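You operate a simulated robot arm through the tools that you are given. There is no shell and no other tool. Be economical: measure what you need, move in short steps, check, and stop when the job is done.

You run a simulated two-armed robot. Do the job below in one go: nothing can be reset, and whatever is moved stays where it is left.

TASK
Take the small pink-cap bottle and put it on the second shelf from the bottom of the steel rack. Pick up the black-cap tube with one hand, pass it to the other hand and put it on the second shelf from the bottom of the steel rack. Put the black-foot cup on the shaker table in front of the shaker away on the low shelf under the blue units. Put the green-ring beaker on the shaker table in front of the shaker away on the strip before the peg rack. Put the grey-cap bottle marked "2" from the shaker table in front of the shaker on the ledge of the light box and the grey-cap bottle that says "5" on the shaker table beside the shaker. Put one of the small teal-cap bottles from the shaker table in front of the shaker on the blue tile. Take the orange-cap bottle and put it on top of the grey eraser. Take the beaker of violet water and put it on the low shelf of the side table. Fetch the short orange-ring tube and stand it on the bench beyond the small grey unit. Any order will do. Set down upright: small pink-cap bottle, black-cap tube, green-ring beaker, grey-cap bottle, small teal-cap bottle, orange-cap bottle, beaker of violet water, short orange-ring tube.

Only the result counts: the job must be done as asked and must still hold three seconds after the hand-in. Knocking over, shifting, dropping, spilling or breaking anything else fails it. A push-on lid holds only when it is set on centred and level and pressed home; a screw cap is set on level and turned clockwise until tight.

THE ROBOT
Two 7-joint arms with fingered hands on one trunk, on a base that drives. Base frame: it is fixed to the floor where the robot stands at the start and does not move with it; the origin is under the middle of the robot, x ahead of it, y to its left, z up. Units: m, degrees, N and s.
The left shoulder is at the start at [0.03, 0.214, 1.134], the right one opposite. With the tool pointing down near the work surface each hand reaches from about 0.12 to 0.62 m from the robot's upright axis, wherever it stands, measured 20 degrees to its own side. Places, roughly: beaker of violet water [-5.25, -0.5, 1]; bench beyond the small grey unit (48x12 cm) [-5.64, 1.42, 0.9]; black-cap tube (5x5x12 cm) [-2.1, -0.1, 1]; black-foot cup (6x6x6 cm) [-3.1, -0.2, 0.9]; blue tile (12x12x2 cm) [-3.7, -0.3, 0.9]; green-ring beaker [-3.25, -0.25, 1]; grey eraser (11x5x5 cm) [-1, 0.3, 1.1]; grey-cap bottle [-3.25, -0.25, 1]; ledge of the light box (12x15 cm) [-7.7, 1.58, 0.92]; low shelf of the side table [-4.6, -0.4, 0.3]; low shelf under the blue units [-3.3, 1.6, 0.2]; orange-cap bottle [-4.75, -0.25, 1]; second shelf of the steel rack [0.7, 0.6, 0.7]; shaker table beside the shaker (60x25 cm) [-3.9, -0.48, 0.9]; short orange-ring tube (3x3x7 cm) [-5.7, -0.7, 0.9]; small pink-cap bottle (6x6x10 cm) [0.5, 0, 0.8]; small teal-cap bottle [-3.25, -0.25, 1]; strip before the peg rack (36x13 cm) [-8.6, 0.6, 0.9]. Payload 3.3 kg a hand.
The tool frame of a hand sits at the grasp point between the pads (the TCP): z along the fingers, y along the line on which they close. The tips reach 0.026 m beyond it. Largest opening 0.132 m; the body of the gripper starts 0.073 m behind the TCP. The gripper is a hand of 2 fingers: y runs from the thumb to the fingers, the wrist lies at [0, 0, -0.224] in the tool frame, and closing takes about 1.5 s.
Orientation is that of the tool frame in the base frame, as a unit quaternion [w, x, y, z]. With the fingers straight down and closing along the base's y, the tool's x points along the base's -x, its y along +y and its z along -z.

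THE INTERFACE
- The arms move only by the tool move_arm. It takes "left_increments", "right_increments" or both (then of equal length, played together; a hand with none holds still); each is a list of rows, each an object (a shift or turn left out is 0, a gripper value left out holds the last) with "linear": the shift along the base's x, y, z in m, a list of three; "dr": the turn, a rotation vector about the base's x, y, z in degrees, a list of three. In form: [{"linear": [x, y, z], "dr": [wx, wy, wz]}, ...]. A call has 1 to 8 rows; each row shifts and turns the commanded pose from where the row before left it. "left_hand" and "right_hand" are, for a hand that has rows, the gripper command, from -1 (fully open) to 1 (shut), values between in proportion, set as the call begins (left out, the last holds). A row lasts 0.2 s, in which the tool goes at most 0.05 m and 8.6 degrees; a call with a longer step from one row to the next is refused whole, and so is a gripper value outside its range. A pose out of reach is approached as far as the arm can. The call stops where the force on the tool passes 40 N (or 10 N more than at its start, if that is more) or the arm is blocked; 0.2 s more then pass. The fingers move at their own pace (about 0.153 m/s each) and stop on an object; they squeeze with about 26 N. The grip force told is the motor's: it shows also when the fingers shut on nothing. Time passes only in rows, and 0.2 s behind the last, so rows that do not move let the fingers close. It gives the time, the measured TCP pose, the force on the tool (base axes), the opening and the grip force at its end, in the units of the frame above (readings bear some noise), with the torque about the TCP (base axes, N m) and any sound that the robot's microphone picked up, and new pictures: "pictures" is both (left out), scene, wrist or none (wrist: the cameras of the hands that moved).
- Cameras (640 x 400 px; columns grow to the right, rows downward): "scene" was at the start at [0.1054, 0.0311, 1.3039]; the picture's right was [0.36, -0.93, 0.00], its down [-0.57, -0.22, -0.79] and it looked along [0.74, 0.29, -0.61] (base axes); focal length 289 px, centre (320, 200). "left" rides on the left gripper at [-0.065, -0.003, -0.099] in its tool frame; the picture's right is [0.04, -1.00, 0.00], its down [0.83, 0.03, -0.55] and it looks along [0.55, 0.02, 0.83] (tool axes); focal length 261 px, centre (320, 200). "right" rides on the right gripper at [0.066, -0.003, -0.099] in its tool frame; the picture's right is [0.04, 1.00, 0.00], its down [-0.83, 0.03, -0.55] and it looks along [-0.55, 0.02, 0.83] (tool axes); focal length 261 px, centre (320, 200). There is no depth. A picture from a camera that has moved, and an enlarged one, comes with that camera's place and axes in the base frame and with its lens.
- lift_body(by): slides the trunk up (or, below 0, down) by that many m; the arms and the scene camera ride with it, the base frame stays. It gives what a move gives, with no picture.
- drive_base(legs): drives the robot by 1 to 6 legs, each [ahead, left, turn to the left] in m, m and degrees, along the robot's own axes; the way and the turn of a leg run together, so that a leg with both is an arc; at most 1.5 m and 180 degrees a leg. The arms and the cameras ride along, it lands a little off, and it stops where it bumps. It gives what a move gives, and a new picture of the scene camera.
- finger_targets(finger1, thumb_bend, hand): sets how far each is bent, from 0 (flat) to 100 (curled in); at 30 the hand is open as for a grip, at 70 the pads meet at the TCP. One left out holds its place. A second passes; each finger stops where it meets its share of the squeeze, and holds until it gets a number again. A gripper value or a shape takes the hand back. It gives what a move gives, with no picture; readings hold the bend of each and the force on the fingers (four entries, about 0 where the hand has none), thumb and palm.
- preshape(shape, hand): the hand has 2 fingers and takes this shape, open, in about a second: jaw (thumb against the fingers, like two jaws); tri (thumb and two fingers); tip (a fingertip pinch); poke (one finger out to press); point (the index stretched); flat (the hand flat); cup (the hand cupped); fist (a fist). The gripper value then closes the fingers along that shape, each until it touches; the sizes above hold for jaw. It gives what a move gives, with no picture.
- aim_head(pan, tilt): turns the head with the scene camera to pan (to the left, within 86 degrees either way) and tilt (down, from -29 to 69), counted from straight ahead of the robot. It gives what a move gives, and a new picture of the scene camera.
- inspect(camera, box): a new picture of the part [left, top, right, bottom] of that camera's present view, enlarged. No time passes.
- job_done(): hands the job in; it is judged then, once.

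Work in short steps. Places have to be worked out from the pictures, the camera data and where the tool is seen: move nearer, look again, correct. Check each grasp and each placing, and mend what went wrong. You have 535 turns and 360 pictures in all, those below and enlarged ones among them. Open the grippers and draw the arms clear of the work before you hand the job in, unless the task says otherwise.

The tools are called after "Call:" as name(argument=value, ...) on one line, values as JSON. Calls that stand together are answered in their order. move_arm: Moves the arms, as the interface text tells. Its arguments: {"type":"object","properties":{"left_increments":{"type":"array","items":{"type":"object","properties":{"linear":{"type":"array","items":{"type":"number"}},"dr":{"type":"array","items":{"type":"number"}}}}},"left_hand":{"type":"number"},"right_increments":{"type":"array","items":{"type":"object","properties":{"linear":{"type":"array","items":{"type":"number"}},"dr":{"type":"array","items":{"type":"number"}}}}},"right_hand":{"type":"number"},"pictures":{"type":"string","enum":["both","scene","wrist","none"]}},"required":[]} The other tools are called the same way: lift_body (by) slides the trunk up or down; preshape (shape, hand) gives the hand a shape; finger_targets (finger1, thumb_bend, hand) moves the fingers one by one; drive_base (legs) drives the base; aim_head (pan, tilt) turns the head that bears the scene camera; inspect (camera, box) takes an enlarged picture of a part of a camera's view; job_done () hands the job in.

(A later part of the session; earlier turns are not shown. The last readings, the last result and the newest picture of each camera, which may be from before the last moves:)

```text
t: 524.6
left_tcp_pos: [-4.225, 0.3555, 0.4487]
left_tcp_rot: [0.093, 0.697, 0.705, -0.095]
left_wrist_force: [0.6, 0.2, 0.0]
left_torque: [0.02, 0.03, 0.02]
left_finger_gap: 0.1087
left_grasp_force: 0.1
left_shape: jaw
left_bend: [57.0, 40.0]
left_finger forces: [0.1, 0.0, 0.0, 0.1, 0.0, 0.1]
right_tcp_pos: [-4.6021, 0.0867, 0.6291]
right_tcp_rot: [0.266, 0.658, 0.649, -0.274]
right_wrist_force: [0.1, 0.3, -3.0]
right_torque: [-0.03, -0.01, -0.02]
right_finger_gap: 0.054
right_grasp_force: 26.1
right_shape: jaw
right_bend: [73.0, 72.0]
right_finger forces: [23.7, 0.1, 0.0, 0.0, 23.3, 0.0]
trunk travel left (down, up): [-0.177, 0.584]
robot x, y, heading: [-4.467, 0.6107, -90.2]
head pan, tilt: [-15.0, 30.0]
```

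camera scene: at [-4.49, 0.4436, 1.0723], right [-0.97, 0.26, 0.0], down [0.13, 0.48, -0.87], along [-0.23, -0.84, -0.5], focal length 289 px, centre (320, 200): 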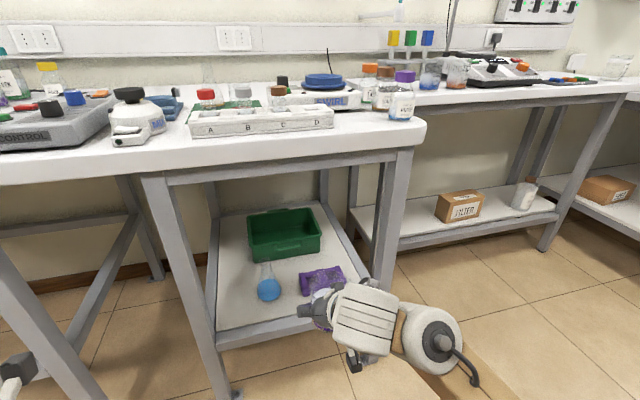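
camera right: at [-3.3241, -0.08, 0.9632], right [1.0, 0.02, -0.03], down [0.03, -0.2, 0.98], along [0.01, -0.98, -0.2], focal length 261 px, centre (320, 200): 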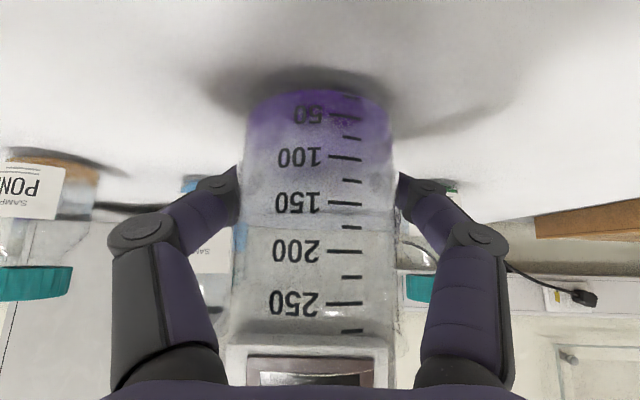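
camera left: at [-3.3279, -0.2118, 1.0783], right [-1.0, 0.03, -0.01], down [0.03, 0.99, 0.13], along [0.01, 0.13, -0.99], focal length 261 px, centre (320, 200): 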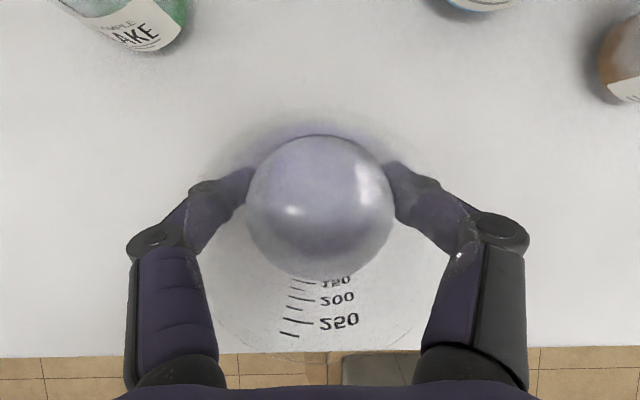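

Lowering the trunk another 0.1 m and checking the shelf with the wrist camera.

Call:
lift_body(by=-0.1)

Call:
drive_base(legs=[[0.15, 0, 0.2]])

Call:
inspect(camera="right", box=[0, 0, 640, 400])

```text
t: 526.0
left_tcp_pos: [-4.2239, 0.3553, 0.3492]
left_tcp_rot: [0.092, 0.697, 0.705, -0.096]
left_wrist_force: [0.5, 0.1, 0.2]
left_torque: [-0.01, 0.01, 0.02]
left_finger_gap: 0.1085
left_grasp_force: 0.0
left_shape: jaw
left_bend: [57.0, 40.0]
left_finger forces: [0.1, 0.1, 0.0, 0.0, 0.0, 0.0]
right_tcp_pos: [-4.6022, 0.0865, 0.5295]
right_tcp_rot: [0.268, 0.657, 0.649, -0.274]
right_wrist_force: [0.5, -0.2, -2.9]
right_torque: [-0.05, -0.02, -0.03]
right_finger_gap: 0.0542
right_grasp_force: 26.0
right_shape: jaw
right_bend: [73.0, 72.0]
right_finger forces: [23.6, 0.1, 0.1, 0.1, 23.4, 0.0]
trunk travel left (down, up): [-0.077, 0.684]
robot x, y, heading: [-4.4687, 0.6063, -90.0]
head pan, tilt: [-15.0, 30.0]
```

```text
t: 527.3
left_tcp_pos: [-4.2236, 0.204, 0.3501]
left_tcp_rot: [0.093, 0.696, 0.706, -0.096]
left_wrist_force: [-0.3, -0.1, 0.1]
left_torque: [0.01, -0.05, -0.01]
left_finger_gap: 0.1089
left_grasp_force: 0.2
left_shape: jaw
left_bend: [57.0, 40.0]
left_finger forces: [0.1, 0.0, 0.1, 0.1, 0.1, 0.0]
right_tcp_pos: [-4.6025, -0.0662, 0.5302]
right_tcp_rot: [0.268, 0.657, 0.65, -0.274]
right_wrist_force: [-0.2, -0.3, -2.2]
right_torque: [0.0, 0.02, 0.01]
right_finger_gap: 0.0539
right_grasp_force: 25.5
right_shape: jaw
right_bend: [73.0, 72.0]
right_finger forces: [23.6, 0.0, 0.0, 0.0, 23.3, 0.0]
trunk travel left (down, up): [-0.077, 0.684]
robot x, y, heading: [-4.4641, 0.4568, -89.9]
head pan, tilt: [-15.0, 30.0]
camera scene: at [-4.4898, 0.2561, 0.9679], right [-0.97, 0.26, 0.0], down [0.13, 0.48, -0.87], along [-0.22, -0.84, -0.5], focal length 289 px, centre (320, 200)
```

scene: 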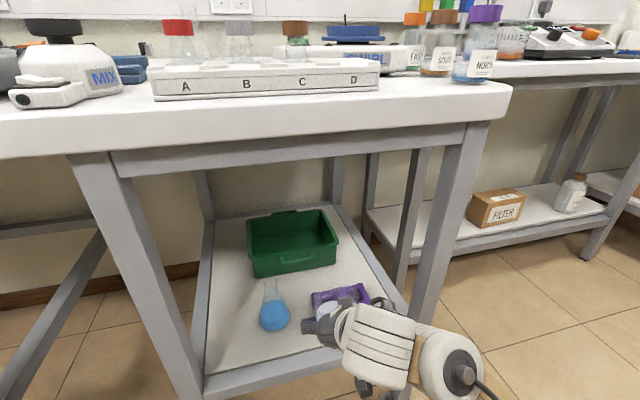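

```text
1.00 times, centred on (320, 200) of right (not enlarged: the box is as wide or as high as the picture)
camera zoom: at [-4.6013, 0.0503, 0.552], right [1.0, 0.02, -0.03], down [0.03, -0.2, 0.98], along [0.01, -0.98, -0.2], focal length 261 px, centre (320, 200)
```

zoom: 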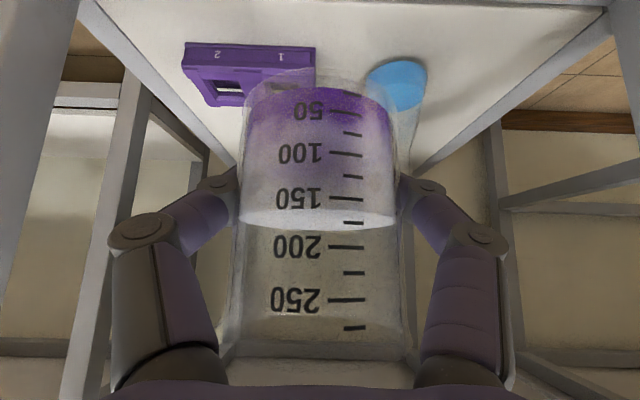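

Shelf z≈0.26; flask at (−4.50, −0.27), purple holder at x<−4.61, basket front at y≈−0.46. Target (−4.60, −0.375). I move in under the tabletop.

Call:
drive_base(legs=[[0.2, 0, 0]])

Call:
move_arm(right_increments=[{"linear": [0, -0.025, 0]}, {"linear": [0, -0.025, -0.005]}, {"linear": [0, -0.025, -0.01]}, {"linear": [0, -0.025, -0.01]}, {}], pictures="both")

```text
t: 528.9
left_tcp_pos: [-4.2242, 0.0029, 0.3491]
left_tcp_rot: [0.093, 0.696, 0.705, -0.096]
left_wrist_force: [0.8, 0.7, 0.4]
left_torque: [0.02, 0.0, 0.01]
left_finger_gap: 0.1086
left_grasp_force: 0.1
left_shape: jaw
left_bend: [57.0, 40.0]
left_finger forces: [0.1, 0.0, 0.1, 0.1, 0.1, 0.0]
right_tcp_pos: [-4.6029, -0.2677, 0.5285]
right_tcp_rot: [0.268, 0.657, 0.649, -0.274]
right_wrist_force: [0.0, -0.6, -2.9]
right_torque: [-0.02, 0.0, -0.03]
right_finger_gap: 0.054
right_grasp_force: 26.3
right_shape: jaw
right_bend: [73.0, 72.0]
right_finger forces: [23.7, 0.0, 0.0, 0.0, 23.2, 0.0]
trunk travel left (down, up): [-0.077, 0.684]
robot x, y, heading: [-4.466, 0.2548, -90.5]
head pan, tilt: [-15.0, 30.0]
camera scene: at [-4.4903, 0.0541, 0.9679], right [-0.97, 0.26, 0.0], down [0.13, 0.48, -0.87], along [-0.23, -0.84, -0.5], focal length 289 px, centre (320, 200)
```

scene: 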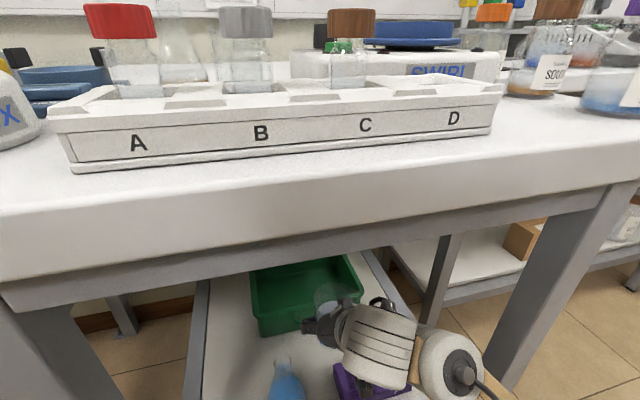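

```text
t: 530.1
left_tcp_pos: [-4.223, 0.0018, 0.3492]
left_tcp_rot: [0.093, 0.696, 0.705, -0.096]
left_wrist_force: [0.4, -0.2, -0.2]
left_torque: [0.01, -0.03, -0.03]
left_finger_gap: 0.1088
left_grasp_force: 0.0
left_shape: jaw
left_bend: [57.0, 40.0]
left_finger forces: [0.0, 0.0, 0.1, 0.1, 0.0, 0.1]
right_tcp_pos: [-4.5998, -0.3661, 0.5057]
right_tcp_rot: [0.269, 0.656, 0.65, -0.272]
right_wrist_force: [-0.2, 0.2, -2.9]
right_torque: [-0.01, 0.0, 0.0]
right_finger_gap: 0.0539
right_grasp_force: 26.4
right_shape: jaw
right_bend: [73.0, 72.0]
right_finger forces: [23.8, 0.0, 0.0, 0.0, 23.2, 0.0]
trunk travel left (down, up): [-0.077, 0.684]
robot x, y, heading: [-4.4652, 0.2546, -90.1]
head pan, tilt: [-15.0, 30.0]
camera scene: at [-4.4903, 0.054, 0.9678], right [-0.97, 0.26, 0.0], down [0.13, 0.48, -0.87], along [-0.23, -0.84, -0.5], focal length 289 px, centre (320, 200)
camera right: at [-4.6015, -0.2505, 0.528], right [1.0, 0.02, -0.03], down [0.03, -0.2, 0.98], along [0.01, -0.98, -0.2], focal length 261 px, centre (320, 200)
```

scene: 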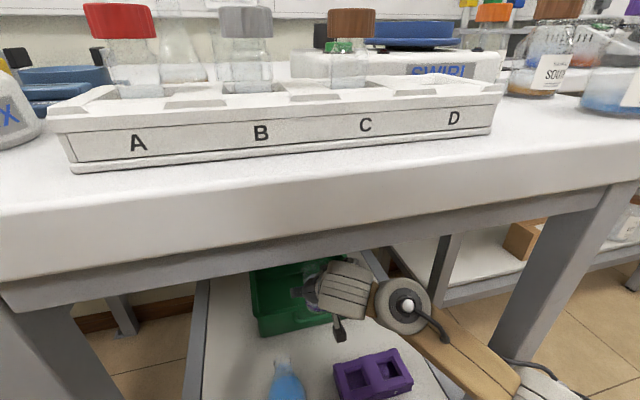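
right: 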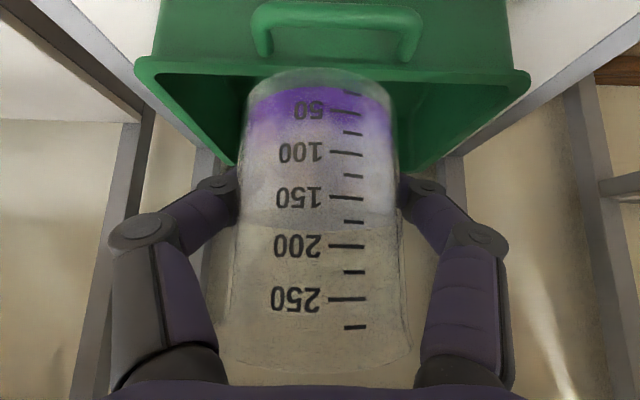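

The basket's handle is just ahead and the purple holder's corner behind the right finger; the best spot is (−4.582, −0.362). I shift and lower in steps.

Call:
move_arm(right_increments=[{"linear": [0.018, 0.004, 0]}, {"linear": [0, 0, -0.03]}, {"linear": [0, 0, -0.03]}, {"linear": [0, 0, -0.03]}, {"linear": [0, 0, -0.02]}, {}], pictures="both")

```text
t: 531.2
left_tcp_pos: [-4.2242, 0.0027, 0.3506]
left_tcp_rot: [0.093, 0.696, 0.706, -0.096]
left_wrist_force: [0.1, -0.1, 0.1]
left_torque: [-0.02, -0.02, 0.0]
left_finger_gap: 0.1088
left_grasp_force: 0.0
left_shape: jaw
left_bend: [57.0, 40.0]
left_finger forces: [0.1, 0.0, 0.0, 0.0, 0.0, 0.0]
right_tcp_pos: [-4.582, -0.3646, 0.423]
right_tcp_rot: [0.278, 0.657, 0.644, -0.276]
right_wrist_force: [-2.3, 4.6, 17.7]
right_torque: [-0.16, 0.21, -0.13]
right_finger_gap: 0.0527
right_grasp_force: 26.6
right_shape: jaw
right_bend: [76.0, 73.0]
right_finger forces: [21.8, 0.1, 0.0, 0.0, 30.3, 0.0]
trunk travel left (down, up): [-0.077, 0.684]
robot x, y, heading: [-4.466, 0.2537, -90.0]
head pan, tilt: [-15.0, 30.0]
stopped in row 5 (right hand): the force on the tool passed its limit at 50 N (the readings are from after the stop); the commanded pose is now the measured one
camera scene: at [-4.4902, 0.0559, 0.9684], right [-0.97, 0.26, 0.0], down [0.13, 0.48, -0.87], along [-0.23, -0.84, -0.5], focal length 289 px, centre (320, 200)
camera right: at [-4.5816, -0.2489, 0.4432], right [1.0, 0.01, -0.02], down [0.02, -0.18, 0.98], along [0.01, -0.98, -0.18], focal length 261 px, centre (320, 200)
```

scene: 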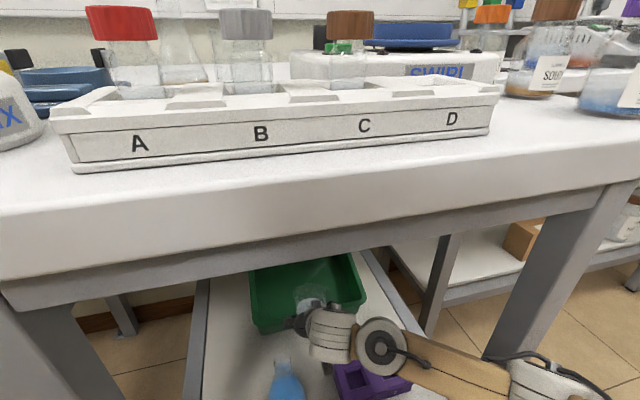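
right: 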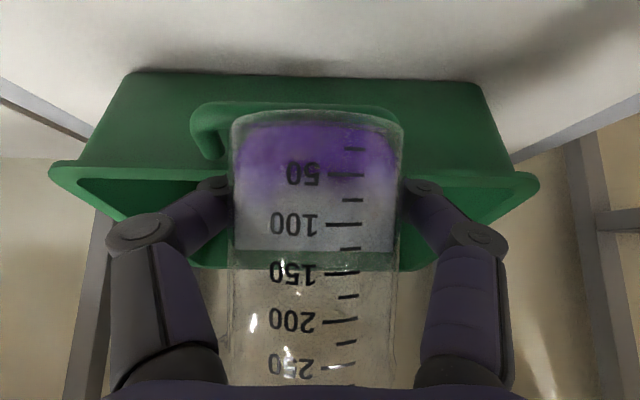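

The beaker's base met the basket's handle (it is higher and nearer than I judged). I raise and look.

Call:
move_arm(right_increments=[{"linear": [0, 0.01, 0.02]}, {"linear": [0, 0.01, 0.02]}, {"linear": [0, 0.01, 0.02]}, {"linear": [0, 0.01, 0.02]}, {}], pictures="both")

```text
t: 532.4
left_tcp_pos: [-4.224, 0.0018, 0.3482]
left_tcp_rot: [0.092, 0.696, 0.705, -0.096]
left_wrist_force: [0.1, -0.5, 0.3]
left_torque: [-0.01, 0.01, -0.04]
left_finger_gap: 0.1089
left_grasp_force: 0.1
left_shape: jaw
left_bend: [57.0, 40.0]
left_finger forces: [0.0, 0.0, 0.0, 0.0, 0.0, 0.0]
right_tcp_pos: [-4.5814, -0.3225, 0.4953]
right_tcp_rot: [0.274, 0.657, 0.647, -0.273]
right_wrist_force: [-0.4, -1.0, -2.7]
right_torque: [-0.02, 0.0, 0.01]
right_finger_gap: 0.052
right_grasp_force: 26.0
right_shape: jaw
right_bend: [75.0, 73.0]
right_finger forces: [22.5, 0.0, 0.0, 0.0, 21.8, 0.0]
trunk travel left (down, up): [-0.077, 0.684]
robot x, y, heading: [-4.4679, 0.256, -90.0]
head pan, tilt: [-15.0, 30.0]
camera scene: at [-4.4903, 0.0541, 0.9678], right [-0.97, 0.26, 0.0], down [0.13, 0.48, -0.87], along [-0.23, -0.84, -0.5], focal length 289 px, centre (320, 200)
camera right: at [-4.5816, -0.2063, 0.518], right [1.0, 0.02, -0.02], down [0.03, -0.19, 0.98], along [0.01, -0.98, -0.19], focal length 261 px, centre (320, 200)
```

scene: 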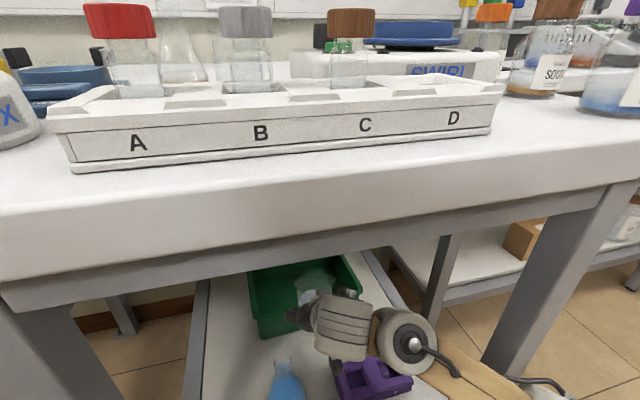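
right: 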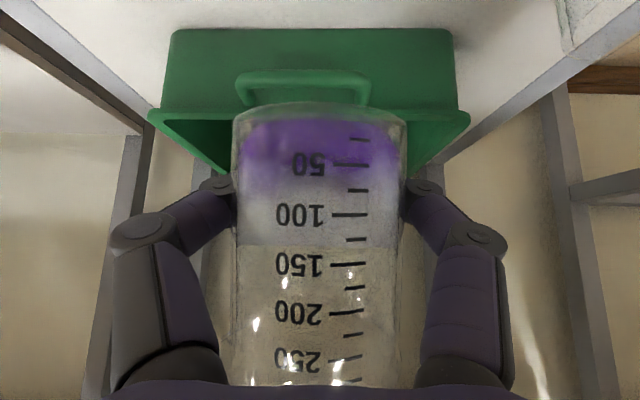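

The beaker is still held but slid up ~2 cm in the grip. The clear place is the strip left of flask and basket, about (−4.40, −0.36). I bring the left hand inward and strafe left 0.18 m.

Call:
move_arm(left_increments=[{"linear": [-0.025, 0, 0]}, {"linear": [-0.025, 0, 0]}, {"linear": [-0.025, 0, 0]}, {"linear": [-0.02, 0, 0]}], pictures="none")

Call:
drive_base(legs=[[0, 0.18, 0]])

Call:
inspect(camera="right", box=[0, 0, 640, 400])

```text
t: 533.4
left_tcp_pos: [-4.2999, -0.0007, 0.3424]
left_tcp_rot: [0.088, 0.685, 0.717, -0.093]
left_wrist_force: [0.1, -0.1, -0.2]
left_torque: [0.04, -0.03, 0.03]
left_finger_gap: 0.1087
left_grasp_force: 0.1
left_shape: jaw
left_bend: [57.0, 40.0]
left_finger forces: [0.1, 0.0, 0.0, 0.0, 0.0, 0.1]
right_tcp_pos: [-4.5543, -0.3337, 0.4967]
right_tcp_rot: [0.273, 0.648, 0.656, -0.274]
right_wrist_force: [1.9, -0.3, -3.4]
right_torque: [0.04, 0.06, -0.09]
right_finger_gap: 0.0514
right_grasp_force: 25.9
right_shape: jaw
right_bend: [75.0, 73.0]
right_finger forces: [20.6, 0.0, 0.1, 0.0, 21.6, 0.0]
trunk travel left (down, up): [-0.077, 0.684]
robot x, y, heading: [-4.4568, 0.2409, -88.7]
head pan, tilt: [-15.0, 30.0]
```

```text
t: 534.9
left_tcp_pos: [-4.139, 0.005, 0.3486]
left_tcp_rot: [0.092, 0.697, 0.705, -0.093]
left_wrist_force: [0.1, -0.1, -0.2]
left_torque: [-0.02, 0.02, -0.03]
left_finger_gap: 0.1084
left_grasp_force: 0.1
left_shape: jaw
left_bend: [57.0, 40.0]
left_finger forces: [0.0, 0.0, 0.0, 0.0, 0.0, 0.0]
right_tcp_pos: [-4.4007, -0.3224, 0.4951]
right_tcp_rot: [0.275, 0.657, 0.647, -0.272]
right_wrist_force: [-0.1, 0.9, -2.6]
right_torque: [-0.05, -0.03, -0.02]
right_finger_gap: 0.0403
right_grasp_force: 26.1
right_shape: jaw
right_bend: [75.0, 75.0]
right_finger forces: [14.6, 0.0, 0.1, 0.0, 14.9, 1.7]
trunk travel left (down, up): [-0.077, 0.684]
robot x, y, heading: [-4.2803, 0.2523, -89.9]
head pan, tilt: [-15.0, 30.0]
camera scene: at [-4.3109, 0.0536, 0.9673], right [-0.97, 0.26, 0.0], down [0.13, 0.48, -0.87], along [-0.22, -0.84, -0.5], focal length 289 px, centre (320, 200)
```

scene: 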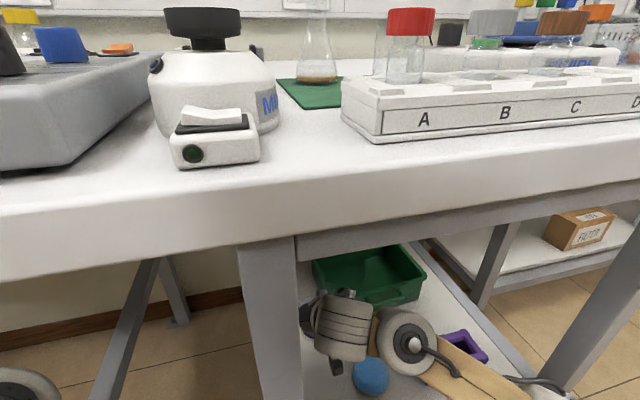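

```text
1.00 times, centred on (320, 200) of right (not enlarged: the box is as wide or as high as the picture)
camera zoom: at [-4.4006, -0.2068, 0.5167], right [1.0, 0.02, -0.02], down [0.02, -0.19, 0.98], along [0.01, -0.98, -0.19], focal length 261 px, centre (320, 200)
```

zoom: 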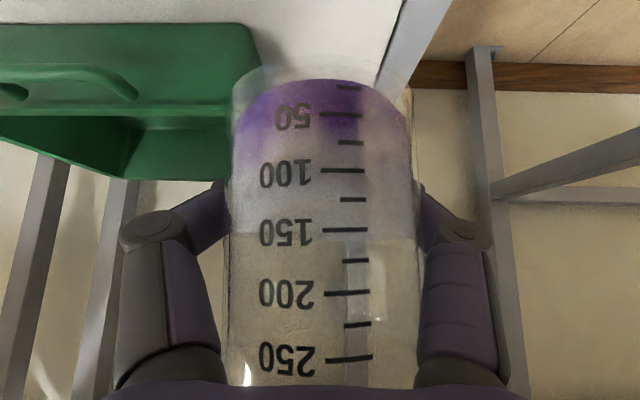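

The grip is weakening (the beaker slides toward the palm), so I set it down promptly: move gently deeper to clear the flask, then lower.

Call:
move_arm(right_increments=[{"linear": [0.003, -0.012, -0.005]}, {"linear": [0.003, -0.012, -0.01]}, {"linear": [0.003, -0.012, -0.015]}, {"linear": [0.002, -0.012, -0.02]}, {"linear": [0, -0.006, -0.02]}, {}], pictures="wrist")

```text
t: 536.3
left_tcp_pos: [-4.1401, 0.0059, 0.3468]
left_tcp_rot: [0.092, 0.697, 0.704, -0.094]
left_wrist_force: [0.3, -0.9, 0.1]
left_torque: [0.02, 0.01, -0.01]
left_finger_gap: 0.1088
left_grasp_force: 0.0
left_shape: jaw
left_bend: [57.0, 40.0]
left_finger forces: [0.0, 0.0, 0.0, 0.0, 0.0, 0.0]
right_tcp_pos: [-4.3895, -0.3757, 0.4254]
right_tcp_rot: [0.276, 0.657, 0.646, -0.273]
right_wrist_force: [-0.2, 0.1, -2.3]
right_torque: [-0.01, 0.02, 0.03]
right_finger_gap: 0.0399
right_grasp_force: 25.6
right_shape: jaw
right_bend: [75.0, 75.0]
right_finger forces: [14.7, 0.0, 0.1, 0.0, 14.6, 1.6]
trunk travel left (down, up): [-0.077, 0.684]
robot x, y, heading: [-4.2828, 0.2543, -89.9]
head pan, tilt: [-15.0, 30.0]
camera right: at [-4.3895, -0.2606, 0.447], right [1.0, 0.02, -0.02], down [0.02, -0.19, 0.98], along [0.01, -0.98, -0.19], focal length 261 px, centre (320, 200)
```

right: 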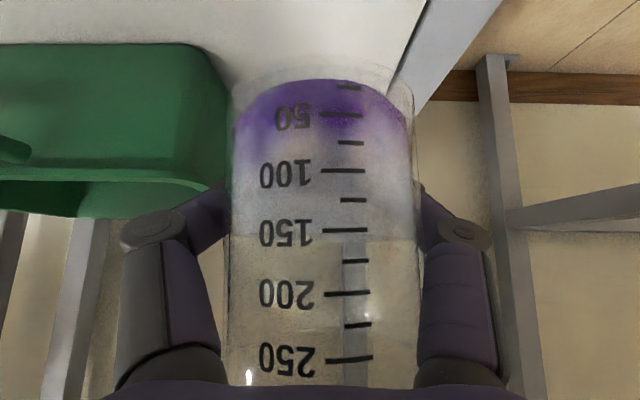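

Stable for now. Lowering on.

Call:
move_arm(right_increments=[{"linear": [0, 0, -0.022]}, {"linear": [0, 0, -0.022]}, {"linear": [0, 0, -0.022]}, {"linear": [0, 0, -0.02]}, {"linear": [0, 0, -0.015]}, {}], pictures="wrist")

```text
t: 537.5
left_tcp_pos: [-4.1398, 0.0043, 0.3481]
left_tcp_rot: [0.092, 0.698, 0.703, -0.095]
left_wrist_force: [-0.9, -0.8, -0.4]
left_torque: [-0.02, 0.02, 0.02]
left_finger_gap: 0.1088
left_grasp_force: 0.1
left_shape: jaw
left_bend: [57.0, 40.0]
left_finger forces: [0.1, 0.1, 0.0, 0.0, 0.0, 0.0]
right_tcp_pos: [-4.3882, -0.3843, 0.3434]
right_tcp_rot: [0.286, 0.657, 0.64, -0.276]
right_wrist_force: [-0.1, 0.0, 9.5]
right_torque: [-0.03, 0.04, 0.03]
right_finger_gap: 0.0343
right_grasp_force: 26.6
right_shape: jaw
right_bend: [77.0, 77.0]
right_finger forces: [16.0, 0.0, 0.1, 0.0, 14.6, 4.8]
trunk travel left (down, up): [-0.077, 0.684]
robot x, y, heading: [-4.2832, 0.2521, -90.3]
head pan, tilt: [-15.0, 30.0]
stopped in row 5 (right hand): the force on the tool passed its limit at 51 N (the readings are from after the stop); the commanded pose is now the measured one
camera right: at [-4.3874, -0.2673, 0.362], right [1.0, 0.01, -0.01], down [0.01, -0.17, 0.99], along [0.01, -0.99, -0.17], focal length 261 px, centre (320, 200)
```

right: 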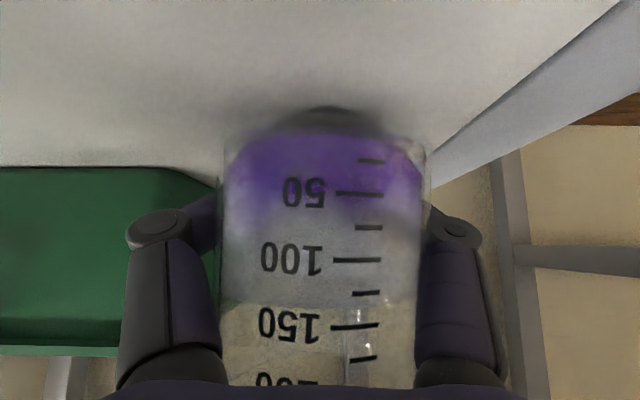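

The beaker has reached the shelf (z≈0.31). I relieve pressure slightly and open.

Call:
move_arm(right_increments=[{"linear": [0, 0.002, 0.003]}, {}], pictures="none")

Call:
move_arm(right_increments=[{}, {}, {}, {}, {}], right_hand=-0.35, pictures="both")

```text
t: 538.1
left_tcp_pos: [-4.1398, 0.0043, 0.3489]
left_tcp_rot: [0.092, 0.698, 0.704, -0.095]
left_wrist_force: [0.1, 0.0, 0.4]
left_torque: [0.03, 0.0, 0.03]
left_finger_gap: 0.1087
left_grasp_force: 0.1
left_shape: jaw
left_bend: [57.0, 40.0]
left_finger forces: [0.0, 0.1, 0.1, 0.0, 0.0, 0.0]
right_tcp_pos: [-4.3876, -0.3812, 0.3428]
right_tcp_rot: [0.284, 0.657, 0.642, -0.276]
right_wrist_force: [0.3, -1.2, 2.1]
right_torque: [-0.08, -0.05, 0.0]
right_finger_gap: 0.0341
right_grasp_force: 26.0
right_shape: jaw
right_bend: [77.0, 77.0]
right_finger forces: [16.2, 0.0, 0.0, 0.1, 14.4, 3.8]
trunk travel left (down, up): [-0.077, 0.684]
robot x, y, heading: [-4.2837, 0.256, -90.3]
head pan, tilt: [-15.0, 30.0]
```

```text
t: 539.3
left_tcp_pos: [-4.1395, 0.0052, 0.3477]
left_tcp_rot: [0.092, 0.698, 0.704, -0.095]
left_wrist_force: [-0.4, -1.0, -0.3]
left_torque: [0.0, 0.0, 0.01]
left_finger_gap: 0.1089
left_grasp_force: 0.0
left_shape: jaw
left_bend: [57.0, 40.0]
left_finger forces: [0.0, 0.0, 0.0, 0.0, 0.0, 0.0]
right_tcp_pos: [-4.3854, -0.3811, 0.3452]
right_tcp_rot: [0.285, 0.657, 0.641, -0.275]
right_wrist_force: [4.4, 0.6, 19.8]
right_torque: [-0.36, 0.94, 0.09]
right_finger_gap: 0.0881
right_grasp_force: 0.0
right_shape: jaw
right_bend: [69.0, 56.0]
right_finger forces: [0.1, 0.0, 0.0, 0.1, 20.1, 0.8]
trunk travel left (down, up): [-0.077, 0.684]
robot x, y, heading: [-4.2836, 0.2517, -90.0]
head pan, tilt: [-15.0, 30.0]
camera scene: at [-4.31, 0.0546, 0.9681], right [-0.97, 0.26, 0.0], down [0.13, 0.48, -0.87], along [-0.23, -0.84, -0.5], focal length 289 px, centre (320, 200)
camera right: at [-4.3879, -0.2644, 0.364], right [1.0, 0.01, -0.01], down [0.01, -0.17, 0.99], along [0.01, -0.99, -0.17], focal length 261 px, centre (320, 200)
```

scene: 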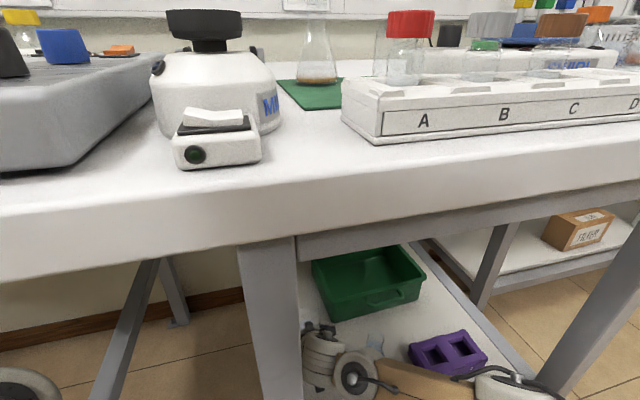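
right: 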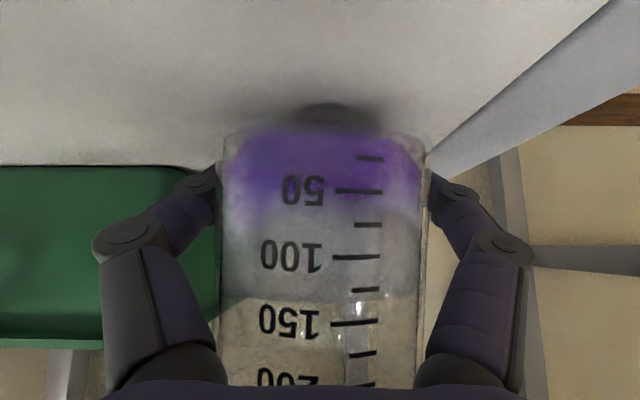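

Beaker stands free; one finger presses the shelf. I withdraw gently up and back.

Call:
move_arm(right_increments=[{"linear": [0, 0.006, 0.01]}, {"linear": [0, 0.012, 0.014]}, {"linear": [0, 0.015, 0.016]}, {}], pictures="both")

```text
t: 540.3
left_tcp_pos: [-4.1393, 0.0051, 0.3471]
left_tcp_rot: [0.092, 0.697, 0.705, -0.094]
left_wrist_force: [0.5, 0.3, -0.4]
left_torque: [0.01, -0.01, 0.01]
left_finger_gap: 0.1088
left_grasp_force: 0.1
left_shape: jaw
left_bend: [57.0, 40.0]
left_finger forces: [0.0, 0.0, 0.0, 0.0, 0.1, 0.0]
right_tcp_pos: [-4.3871, -0.3482, 0.3834]
right_tcp_rot: [0.282, 0.658, 0.641, -0.275]
right_wrist_force: [0.8, -0.1, -0.1]
right_torque: [0.0, 0.03, -0.03]
right_finger_gap: 0.0885
right_grasp_force: 0.1
right_shape: jaw
right_bend: [69.0, 60.0]
right_finger forces: [0.0, 0.0, 0.0, 0.0, 0.1, 0.1]
trunk travel left (down, up): [-0.077, 0.684]
robot x, y, heading: [-4.2846, 0.2543, -89.9]
head pan, tilt: [-15.0, 30.0]
camera scene: at [-4.3103, 0.0545, 0.968], right [-0.97, 0.26, 0.0], down [0.13, 0.48, -0.87], along [-0.23, -0.84, -0.5], focal length 289 px, centre (320, 200)
camera right: at [-4.3876, -0.2324, 0.4027], right [1.0, 0.01, -0.01], down [0.01, -0.17, 0.99], along [0.01, -0.99, -0.17], focal length 261 px, centre (320, 200)
```

scene: 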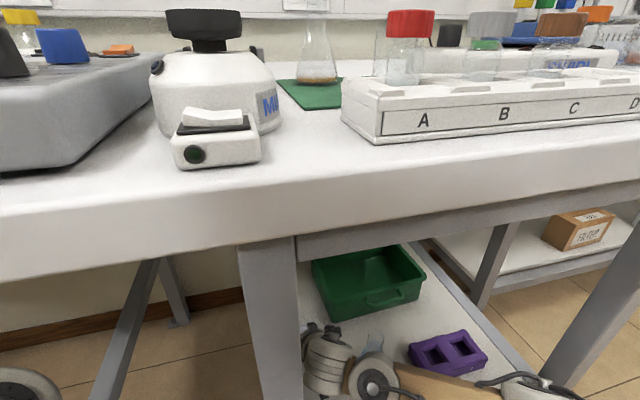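
right: 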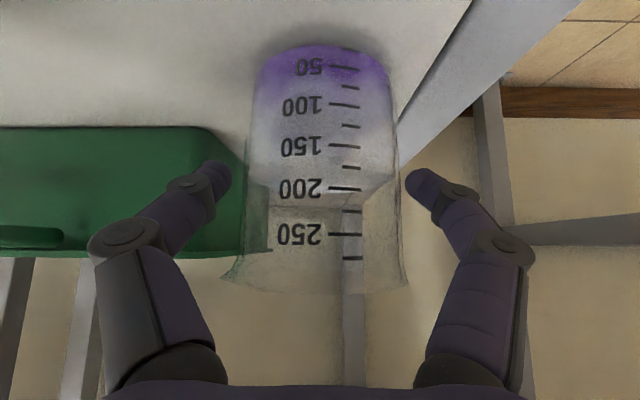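

Beaker upright on the shelf. I continue to withdraw, up and back.

Call:
move_arm(right_increments=[{"linear": [0, 0.02, 0.022]}, {"linear": [0, 0.025, 0.025]}, {"linear": [0, 0.03, 0.02]}, {"linear": [0, 0.03, 0.01]}, {}], pictures="both")

```text
t: 541.5
left_tcp_pos: [-4.139, 0.0044, 0.3475]
left_tcp_rot: [0.092, 0.697, 0.705, -0.095]
left_wrist_force: [-0.6, 0.0, -0.9]
left_torque: [-0.02, 0.0, 0.02]
left_finger_gap: 0.1086
left_grasp_force: 0.0
left_shape: jaw
left_bend: [57.0, 40.0]
left_finger forces: [0.1, 0.0, 0.0, 0.1, 0.0, 0.1]
right_tcp_pos: [-4.3889, -0.2453, 0.4589]
right_tcp_rot: [0.283, 0.658, 0.641, -0.276]
right_wrist_force: [0.0, -0.5, 0.6]
right_torque: [0.04, 0.0, 0.0]
right_finger_gap: 0.089
right_grasp_force: 0.0
right_shape: jaw
right_bend: [69.0, 60.0]
right_finger forces: [0.1, 0.0, 0.0, 0.0, 0.1, 0.1]
trunk travel left (down, up): [-0.077, 0.684]
robot x, y, heading: [-4.286, 0.257, -90.0]
head pan, tilt: [-15.0, 30.0]
camera scene: at [-4.3102, 0.0544, 0.968], right [-0.97, 0.26, 0.0], down [0.13, 0.48, -0.87], along [-0.23, -0.84, -0.5], focal length 289 px, centre (320, 200)
camera right: at [-4.3886, -0.128, 0.4785], right [1.0, 0.01, -0.01], down [0.01, -0.17, 0.99], along [0.01, -0.99, -0.17], focal length 261 px, centre (320, 200)
```

scene: 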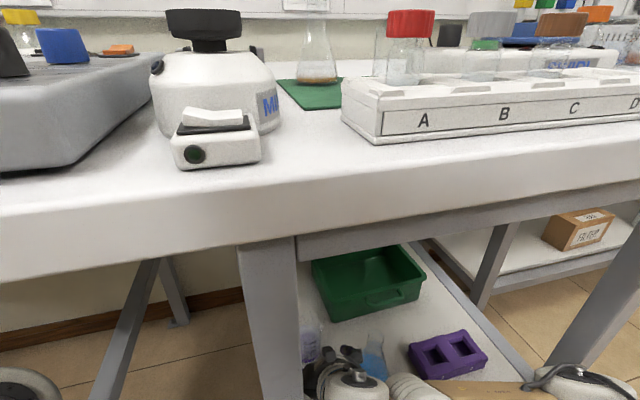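
right: 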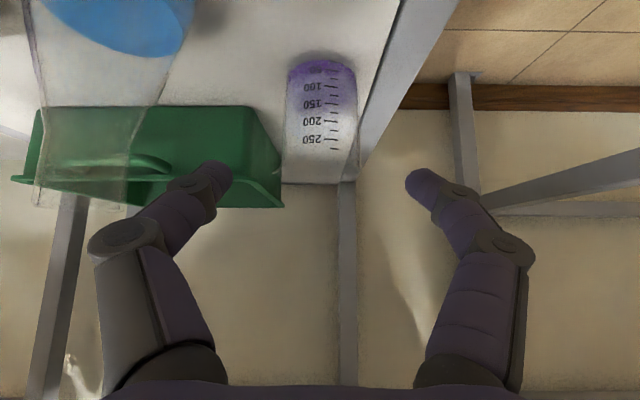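

Flask and basket are undisturbed, and the beaker stands upright. I drive back out and raise the trunk.

Call:
drive_base(legs=[[-0.35, 0, 0]])

Call:
lift_body(by=0.4)

Call:
lift_body(by=0.1)

Call:
aim_head(pan=-10, tilt=48)

```text
t: 542.1
left_tcp_pos: [-4.1396, 0.005, 0.3476]
left_tcp_rot: [0.091, 0.698, 0.704, -0.096]
left_wrist_force: [0.0, -0.4, 0.2]
left_torque: [0.03, 0.02, -0.01]
left_finger_gap: 0.1088
left_grasp_force: 0.0
left_shape: jaw
left_bend: [57.0, 40.0]
left_finger forces: [0.0, 0.0, 0.0, 0.0, 0.0, 0.1]
right_tcp_pos: [-4.3878, -0.244, 0.4581]
right_tcp_rot: [0.283, 0.659, 0.64, -0.276]
right_wrist_force: [0.6, 0.4, 0.0]
right_torque: [-0.01, 0.01, -0.02]
right_finger_gap: 0.089
right_grasp_force: 0.0
right_shape: jaw
right_bend: [69.0, 60.0]
right_finger forces: [0.1, 0.0, 0.1, 0.0, 0.0, 0.0]
trunk travel left (down, up): [-0.077, 0.684]
robot x, y, heading: [-4.287, 0.2536, -90.3]
head pan, tilt: [-15.0, 30.0]
stopped in leg 1: the robot was blocked; the commanded pose is now the measured one
camera scene: at [-4.3092, 0.0547, 0.968], right [-0.97, 0.26, 0.0], down [0.13, 0.48, -0.87], along [-0.23, -0.84, -0.5], focal length 289 px, centre (320, 200)
```

scene: 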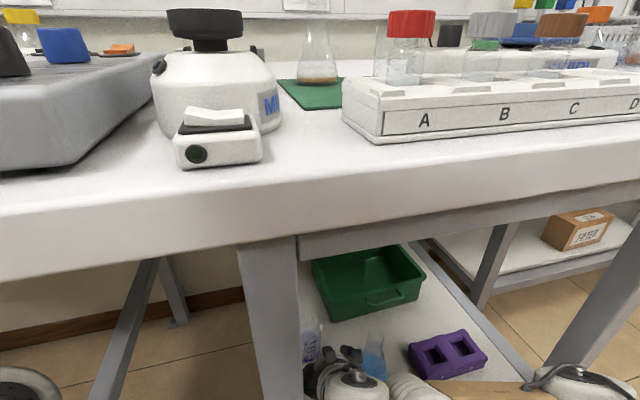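

```text
t: 543.7
left_tcp_pos: [-4.1668, 0.0339, 0.4646]
left_tcp_rot: [0.06, 0.717, 0.689, -0.089]
left_wrist_force: [-3.4, -40.6, -3.3]
left_torque: [0.4, -0.17, 2.79]
left_finger_gap: 0.1087
left_grasp_force: 0.1
left_shape: jaw
left_bend: [57.0, 40.0]
left_finger forces: [0.1, 0.0, 0.0, 0.0, 0.0, 0.0]
right_tcp_pos: [-4.3951, -0.2517, 0.5923]
right_tcp_rot: [0.28, 0.659, 0.64, -0.278]
right_wrist_force: [0.1, -0.6, -0.2]
right_torque: [0.04, 0.0, 0.0]
right_finger_gap: 0.0891
right_grasp_force: 0.1
right_shape: jaw
right_bend: [69.0, 60.0]
right_finger forces: [0.0, 0.0, 0.0, 0.1, 0.0, 0.1]
trunk travel left (down, up): [-0.205, 0.556]
robot x, y, heading: [-4.2908, 0.2539, -90.6]
head pan, tilt: [-15.0, 30.0]
stopped: the force on the tool passed its limit at 80 N (the readings are from after the stop); the commanded pose is now the measured one
```

```text
t: 544.0
left_tcp_pos: [-4.1666, 0.0476, 0.4713]
left_tcp_rot: [0.082, 0.718, 0.683, -0.106]
left_wrist_force: [41.0, -98.3, 87.7]
left_torque: [2.35, 5.92, 5.24]
left_finger_gap: 0.1064
left_grasp_force: 0.1
left_shape: jaw
left_bend: [57.0, 40.0]
left_finger forces: [0.1, 0.0, 0.0, 0.0, 0.1, 0.0]
right_tcp_pos: [-4.397, -0.2279, 0.6097]
right_tcp_rot: [0.295, 0.654, 0.634, -0.289]
right_wrist_force: [-0.4, -2.1, -0.2]
right_torque: [0.03, -0.01, 0.02]
right_finger_gap: 0.089
right_grasp_force: 0.1
right_shape: jaw
right_bend: [69.0, 60.0]
right_finger forces: [0.0, 0.1, 0.1, 0.0, 0.0, 0.1]
trunk travel left (down, up): [-0.209, 0.552]
robot x, y, heading: [-4.291, 0.2542, -90.3]
head pan, tilt: [-15.0, 30.0]
stopped: the force on the tool passed its limit at 70 N (the readings are from after the stop); the commanded pose is now the measured one
```

```text
t: 544.8
left_tcp_pos: [-4.1637, 0.0426, 0.4718]
left_tcp_rot: [0.075, 0.718, 0.685, -0.101]
left_wrist_force: [10.1, -33.0, 9.7]
left_torque: [0.56, 0.75, 1.8]
left_finger_gap: 0.1082
left_grasp_force: 0.1
left_shape: jaw
left_bend: [57.0, 40.0]
left_finger forces: [0.1, 0.1, 0.0, 0.0, 0.0, 0.0]
right_tcp_pos: [-4.3934, -0.2333, 0.6071]
right_tcp_rot: [0.291, 0.654, 0.637, -0.287]
right_wrist_force: [0.8, 0.0, -1.1]
right_torque: [0.01, 0.03, 0.02]
right_finger_gap: 0.0888
right_grasp_force: 0.1
right_shape: jaw
right_bend: [69.0, 60.0]
right_finger forces: [0.0, 0.1, 0.0, 0.0, 0.0, 0.0]
trunk travel left (down, up): [-0.209, 0.552]
robot x, y, heading: [-4.2919, 0.2553, -90.4]
head pan, tilt: [-10.0, 48.0]
camera scene: at [-4.3005, 0.1116, 1.0793], right [-0.98, 0.18, 0.0], down [0.13, 0.73, -0.67], along [-0.12, -0.66, -0.74], focal length 289 px, centre (320, 200)
```

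scene: 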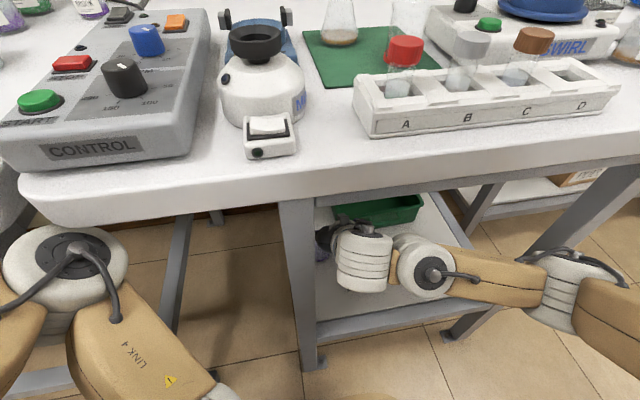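

The left arm is caught against the table; I shouldn't have chained those moves. I lower the trunk back at once and look at the left side.

Call:
lift_body(by=-0.13)

Call:
aim_head(pan=55, tilt=55)

```text
t: 545.2
left_tcp_pos: [-4.1635, 0.0412, 0.4659]
left_tcp_rot: [0.075, 0.718, 0.685, -0.099]
left_wrist_force: [5.3, -9.8, 3.3]
left_torque: [0.26, 0.31, 0.55]
left_finger_gap: 0.1084
left_grasp_force: 0.1
left_shape: jaw
left_bend: [57.0, 40.0]
left_finger forces: [0.0, 0.1, 0.0, 0.0, 0.1, 0.1]
right_tcp_pos: [-4.3935, -0.2342, 0.5981]
right_tcp_rot: [0.289, 0.655, 0.637, -0.285]
right_wrist_force: [-0.7, 0.0, -0.4]
right_torque: [0.02, -0.03, -0.02]
right_finger_gap: 0.0891
right_grasp_force: 0.1
right_shape: jaw
right_bend: [69.0, 60.0]
right_finger forces: [0.0, 0.0, 0.0, 0.1, 0.0, 0.0]
trunk travel left (down, up): [-0.204, 0.556]
robot x, y, heading: [-4.2883, 0.2553, -90.4]
head pan, tilt: [-10.0, 48.0]
stopped: the force on the tool passed its limit at 48 N (the readings are from after the stop); the commanded pose is now the measured one
```

```text
t: 546.6
left_tcp_pos: [-4.1636, 0.0418, 0.4662]
left_tcp_rot: [0.073, 0.719, 0.684, -0.1]
left_wrist_force: [6.9, -22.0, 3.5]
left_torque: [0.47, 0.29, 1.29]
left_finger_gap: 0.1083
left_grasp_force: 0.0
left_shape: jaw
left_bend: [57.0, 40.0]
left_finger forces: [0.0, 0.0, 0.0, 0.0, 0.0, 0.1]
right_tcp_pos: [-4.3946, -0.2361, 0.6]
right_tcp_rot: [0.291, 0.655, 0.636, -0.286]
right_wrist_force: [-0.2, -0.1, -0.8]
right_torque: [0.01, -0.01, 0.01]
right_finger_gap: 0.0891
right_grasp_force: 0.0
right_shape: jaw
right_bend: [69.0, 60.0]
right_finger forces: [0.0, 0.0, 0.0, 0.0, 0.0, 0.1]
trunk travel left (down, up): [-0.204, 0.556]
robot x, y, heading: [-4.2897, 0.2548, -90.6]
head pan, tilt: [55.0, 55.0]
camera scene: at [-4.2284, 0.1429, 1.0642], right [-0.58, -0.81, 0.0], down [-0.67, 0.48, -0.57], along [0.46, -0.33, -0.82], focal length 289 px, centre (320, 200)
```

scene: 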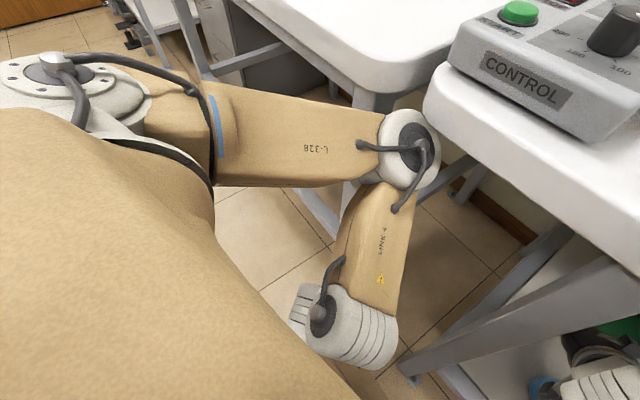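

The left elbow sits in the gap between the two tables and the hand is pressed toward my own body. I ease the left hand forward a little to relieve it.

Call:
move_arm(left_increments=[{"linear": [0, -0.015, 0]}, {"linear": [0, -0.015, 0]}, {}], pictures="scene")

```text
t: 547.6
left_tcp_pos: [-4.1963, 0.0291, 0.468]
left_tcp_rot: [0.059, 0.738, 0.666, -0.095]
left_wrist_force: [-0.1, -4.9, -2.3]
left_torque: [0.04, -0.09, 0.38]
left_finger_gap: 0.109
left_grasp_force: 0.2
left_shape: jaw
left_bend: [57.0, 40.0]
left_finger forces: [0.1, 0.0, 0.0, 0.0, 0.1, 0.0]
right_tcp_pos: [-4.4189, -0.2327, 0.6053]
right_tcp_rot: [0.294, 0.662, 0.627, -0.289]
right_wrist_force: [0.1, 0.4, -0.4]
right_torque: [0.03, -0.03, -0.01]
right_finger_gap: 0.0891
right_grasp_force: 0.0
right_shape: jaw
right_bend: [69.0, 60.0]
right_finger forces: [0.0, 0.0, 0.1, 0.0, 0.0, 0.0]
trunk travel left (down, up): [-0.204, 0.556]
robot x, y, heading: [-4.2935, 0.2512, -91.6]
head pan, tilt: [55.0, 55.0]
stopped in row 3 (left hand): the arm was blocked; the commanded pose is now the measured one
camera scene: at [-4.2548, 0.1469, 1.0686], right [-0.6, -0.8, 0.0], down [-0.65, 0.48, -0.59], along [0.47, -0.35, -0.81], focal length 289 px, centre (320, 200)
```

scene: 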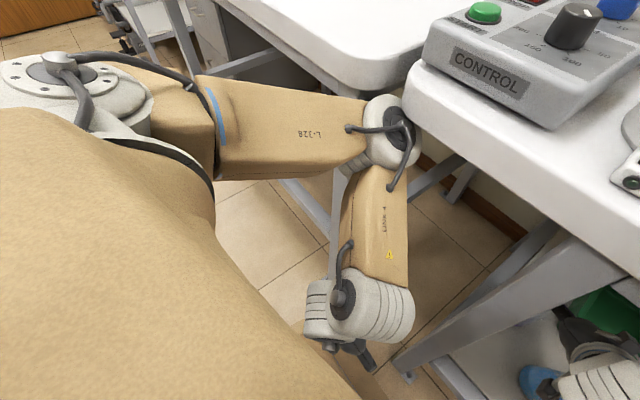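

I understand now: driving back was blocked because the right palm was behind the table's left leg. I move the right hand 6 cm to the right (above the flask), then back out a little.

Call:
move_arm(right_increments=[{"linear": [-0.02, 0, 0]}, {"linear": [-0.02, 0, 0]}, {"linear": [-0.02, 0, 0]}, {}], pictures="wrist")

```text
t: 548.6
left_tcp_pos: [-4.1954, 0.0281, 0.4674]
left_tcp_rot: [0.06, 0.739, 0.664, -0.097]
left_wrist_force: [3.1, -8.4, 5.9]
left_torque: [0.23, 0.42, 0.45]
left_finger_gap: 0.1084
left_grasp_force: 0.1
left_shape: jaw
left_bend: [57.0, 40.0]
left_finger forces: [0.0, 0.0, 0.1, 0.0, 0.0, 0.0]
right_tcp_pos: [-4.4769, -0.2329, 0.603]
right_tcp_rot: [0.294, 0.661, 0.627, -0.287]
right_wrist_force: [0.8, 0.3, 0.2]
right_torque: [0.0, 0.01, 0.04]
right_finger_gap: 0.0891
right_grasp_force: 0.1
right_shape: jaw
right_bend: [69.0, 60.0]
right_finger forces: [0.0, 0.0, 0.1, 0.0, 0.0, 0.1]
trunk travel left (down, up): [-0.204, 0.556]
robot x, y, heading: [-4.2973, 0.2467, -91.6]
head pan, tilt: [55.0, 55.0]
camera right: at [-4.4745, -0.1156, 0.6177], right [1.0, -0.01, 0.0], down [0.0, -0.14, 0.99], along [-0.01, -0.99, -0.14], focal length 261 px, centre (320, 200)
```

right: 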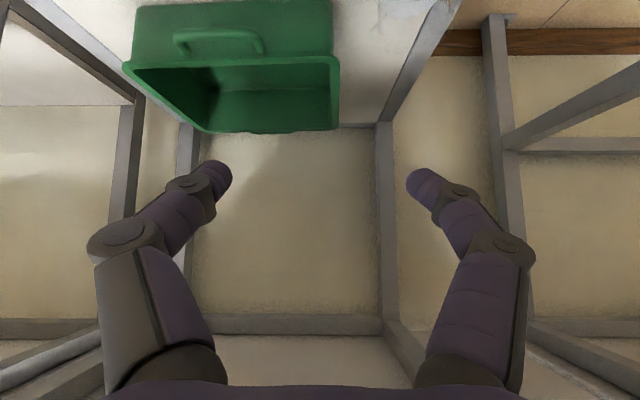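

Right hand is clear of the leg. Now back out 0.1 m.

Call:
drive_base(legs=[[-0.1, 0, 0]])

```text
t: 549.2
left_tcp_pos: [-4.1997, 0.027, 0.4672]
left_tcp_rot: [0.056, 0.741, 0.662, -0.1]
left_wrist_force: [1.0, -2.1, 1.7]
left_torque: [0.04, 0.1, 0.11]
left_finger_gap: 0.1089
left_grasp_force: 0.1
left_shape: jaw
left_bend: [57.0, 40.0]
left_finger forces: [0.0, 0.0, 0.0, 0.1, 0.0, 0.1]
right_tcp_pos: [-4.4772, -0.232, 0.6016]
right_tcp_rot: [0.291, 0.662, 0.628, -0.289]
right_wrist_force: [0.2, -0.3, -0.5]
right_torque: [0.06, 0.0, -0.02]
right_finger_gap: 0.0888
right_grasp_force: 0.0
right_shape: jaw
right_bend: [69.0, 60.0]
right_finger forces: [0.0, 0.1, 0.1, 0.1, 0.1, 0.0]
trunk travel left (down, up): [-0.204, 0.556]
robot x, y, heading: [-4.3028, 0.2491, -91.6]
head pan, tilt: [55.0, 55.0]
stopped in leg 1: the robot was blocked; the commanded pose is now the measured one
camera scene: at [-4.2511, 0.1456, 1.0661], right [-0.6, -0.8, 0.0], down [-0.65, 0.49, -0.58], along [0.47, -0.35, -0.81], focal length 289 px, centre (320, 200)
```

scene: 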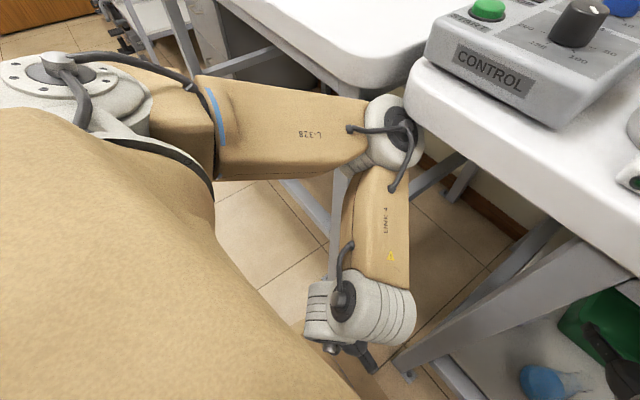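

The elbow is jammed under the tabletop's overhang because the trunk is still too high. I lower the trunk in small steps to free it.

Call:
lift_body(by=-0.03)

```text
t: 549.8
left_tcp_pos: [-4.2044, 0.022, 0.4454]
left_tcp_rot: [0.059, 0.738, 0.663, -0.108]
left_wrist_force: [-1.0, -12.3, 1.5]
left_torque: [0.52, 0.03, 0.7]
left_finger_gap: 0.1088
left_grasp_force: 0.1
left_shape: jaw
left_bend: [57.0, 40.0]
left_finger forces: [0.0, 0.0, 0.0, 0.0, 0.0, 0.0]
right_tcp_pos: [-4.4808, -0.2301, 0.5773]
right_tcp_rot: [0.29, 0.664, 0.627, -0.288]
right_wrist_force: [-0.5, -0.1, 0.3]
right_torque: [-0.04, -0.01, 0.0]
right_finger_gap: 0.089
right_grasp_force: 0.0
right_shape: jaw
right_bend: [69.0, 60.0]
right_finger forces: [0.1, 0.1, 0.0, 0.0, 0.0, 0.1]
trunk travel left (down, up): [-0.183, 0.578]
robot x, y, heading: [-4.3025, 0.2469, -91.7]
head pan, tilt: [55.0, 55.0]
stopped: the force on the tool passed its limit at 46 N (the readings are from after the stop); the commanded pose is now the measured one
```

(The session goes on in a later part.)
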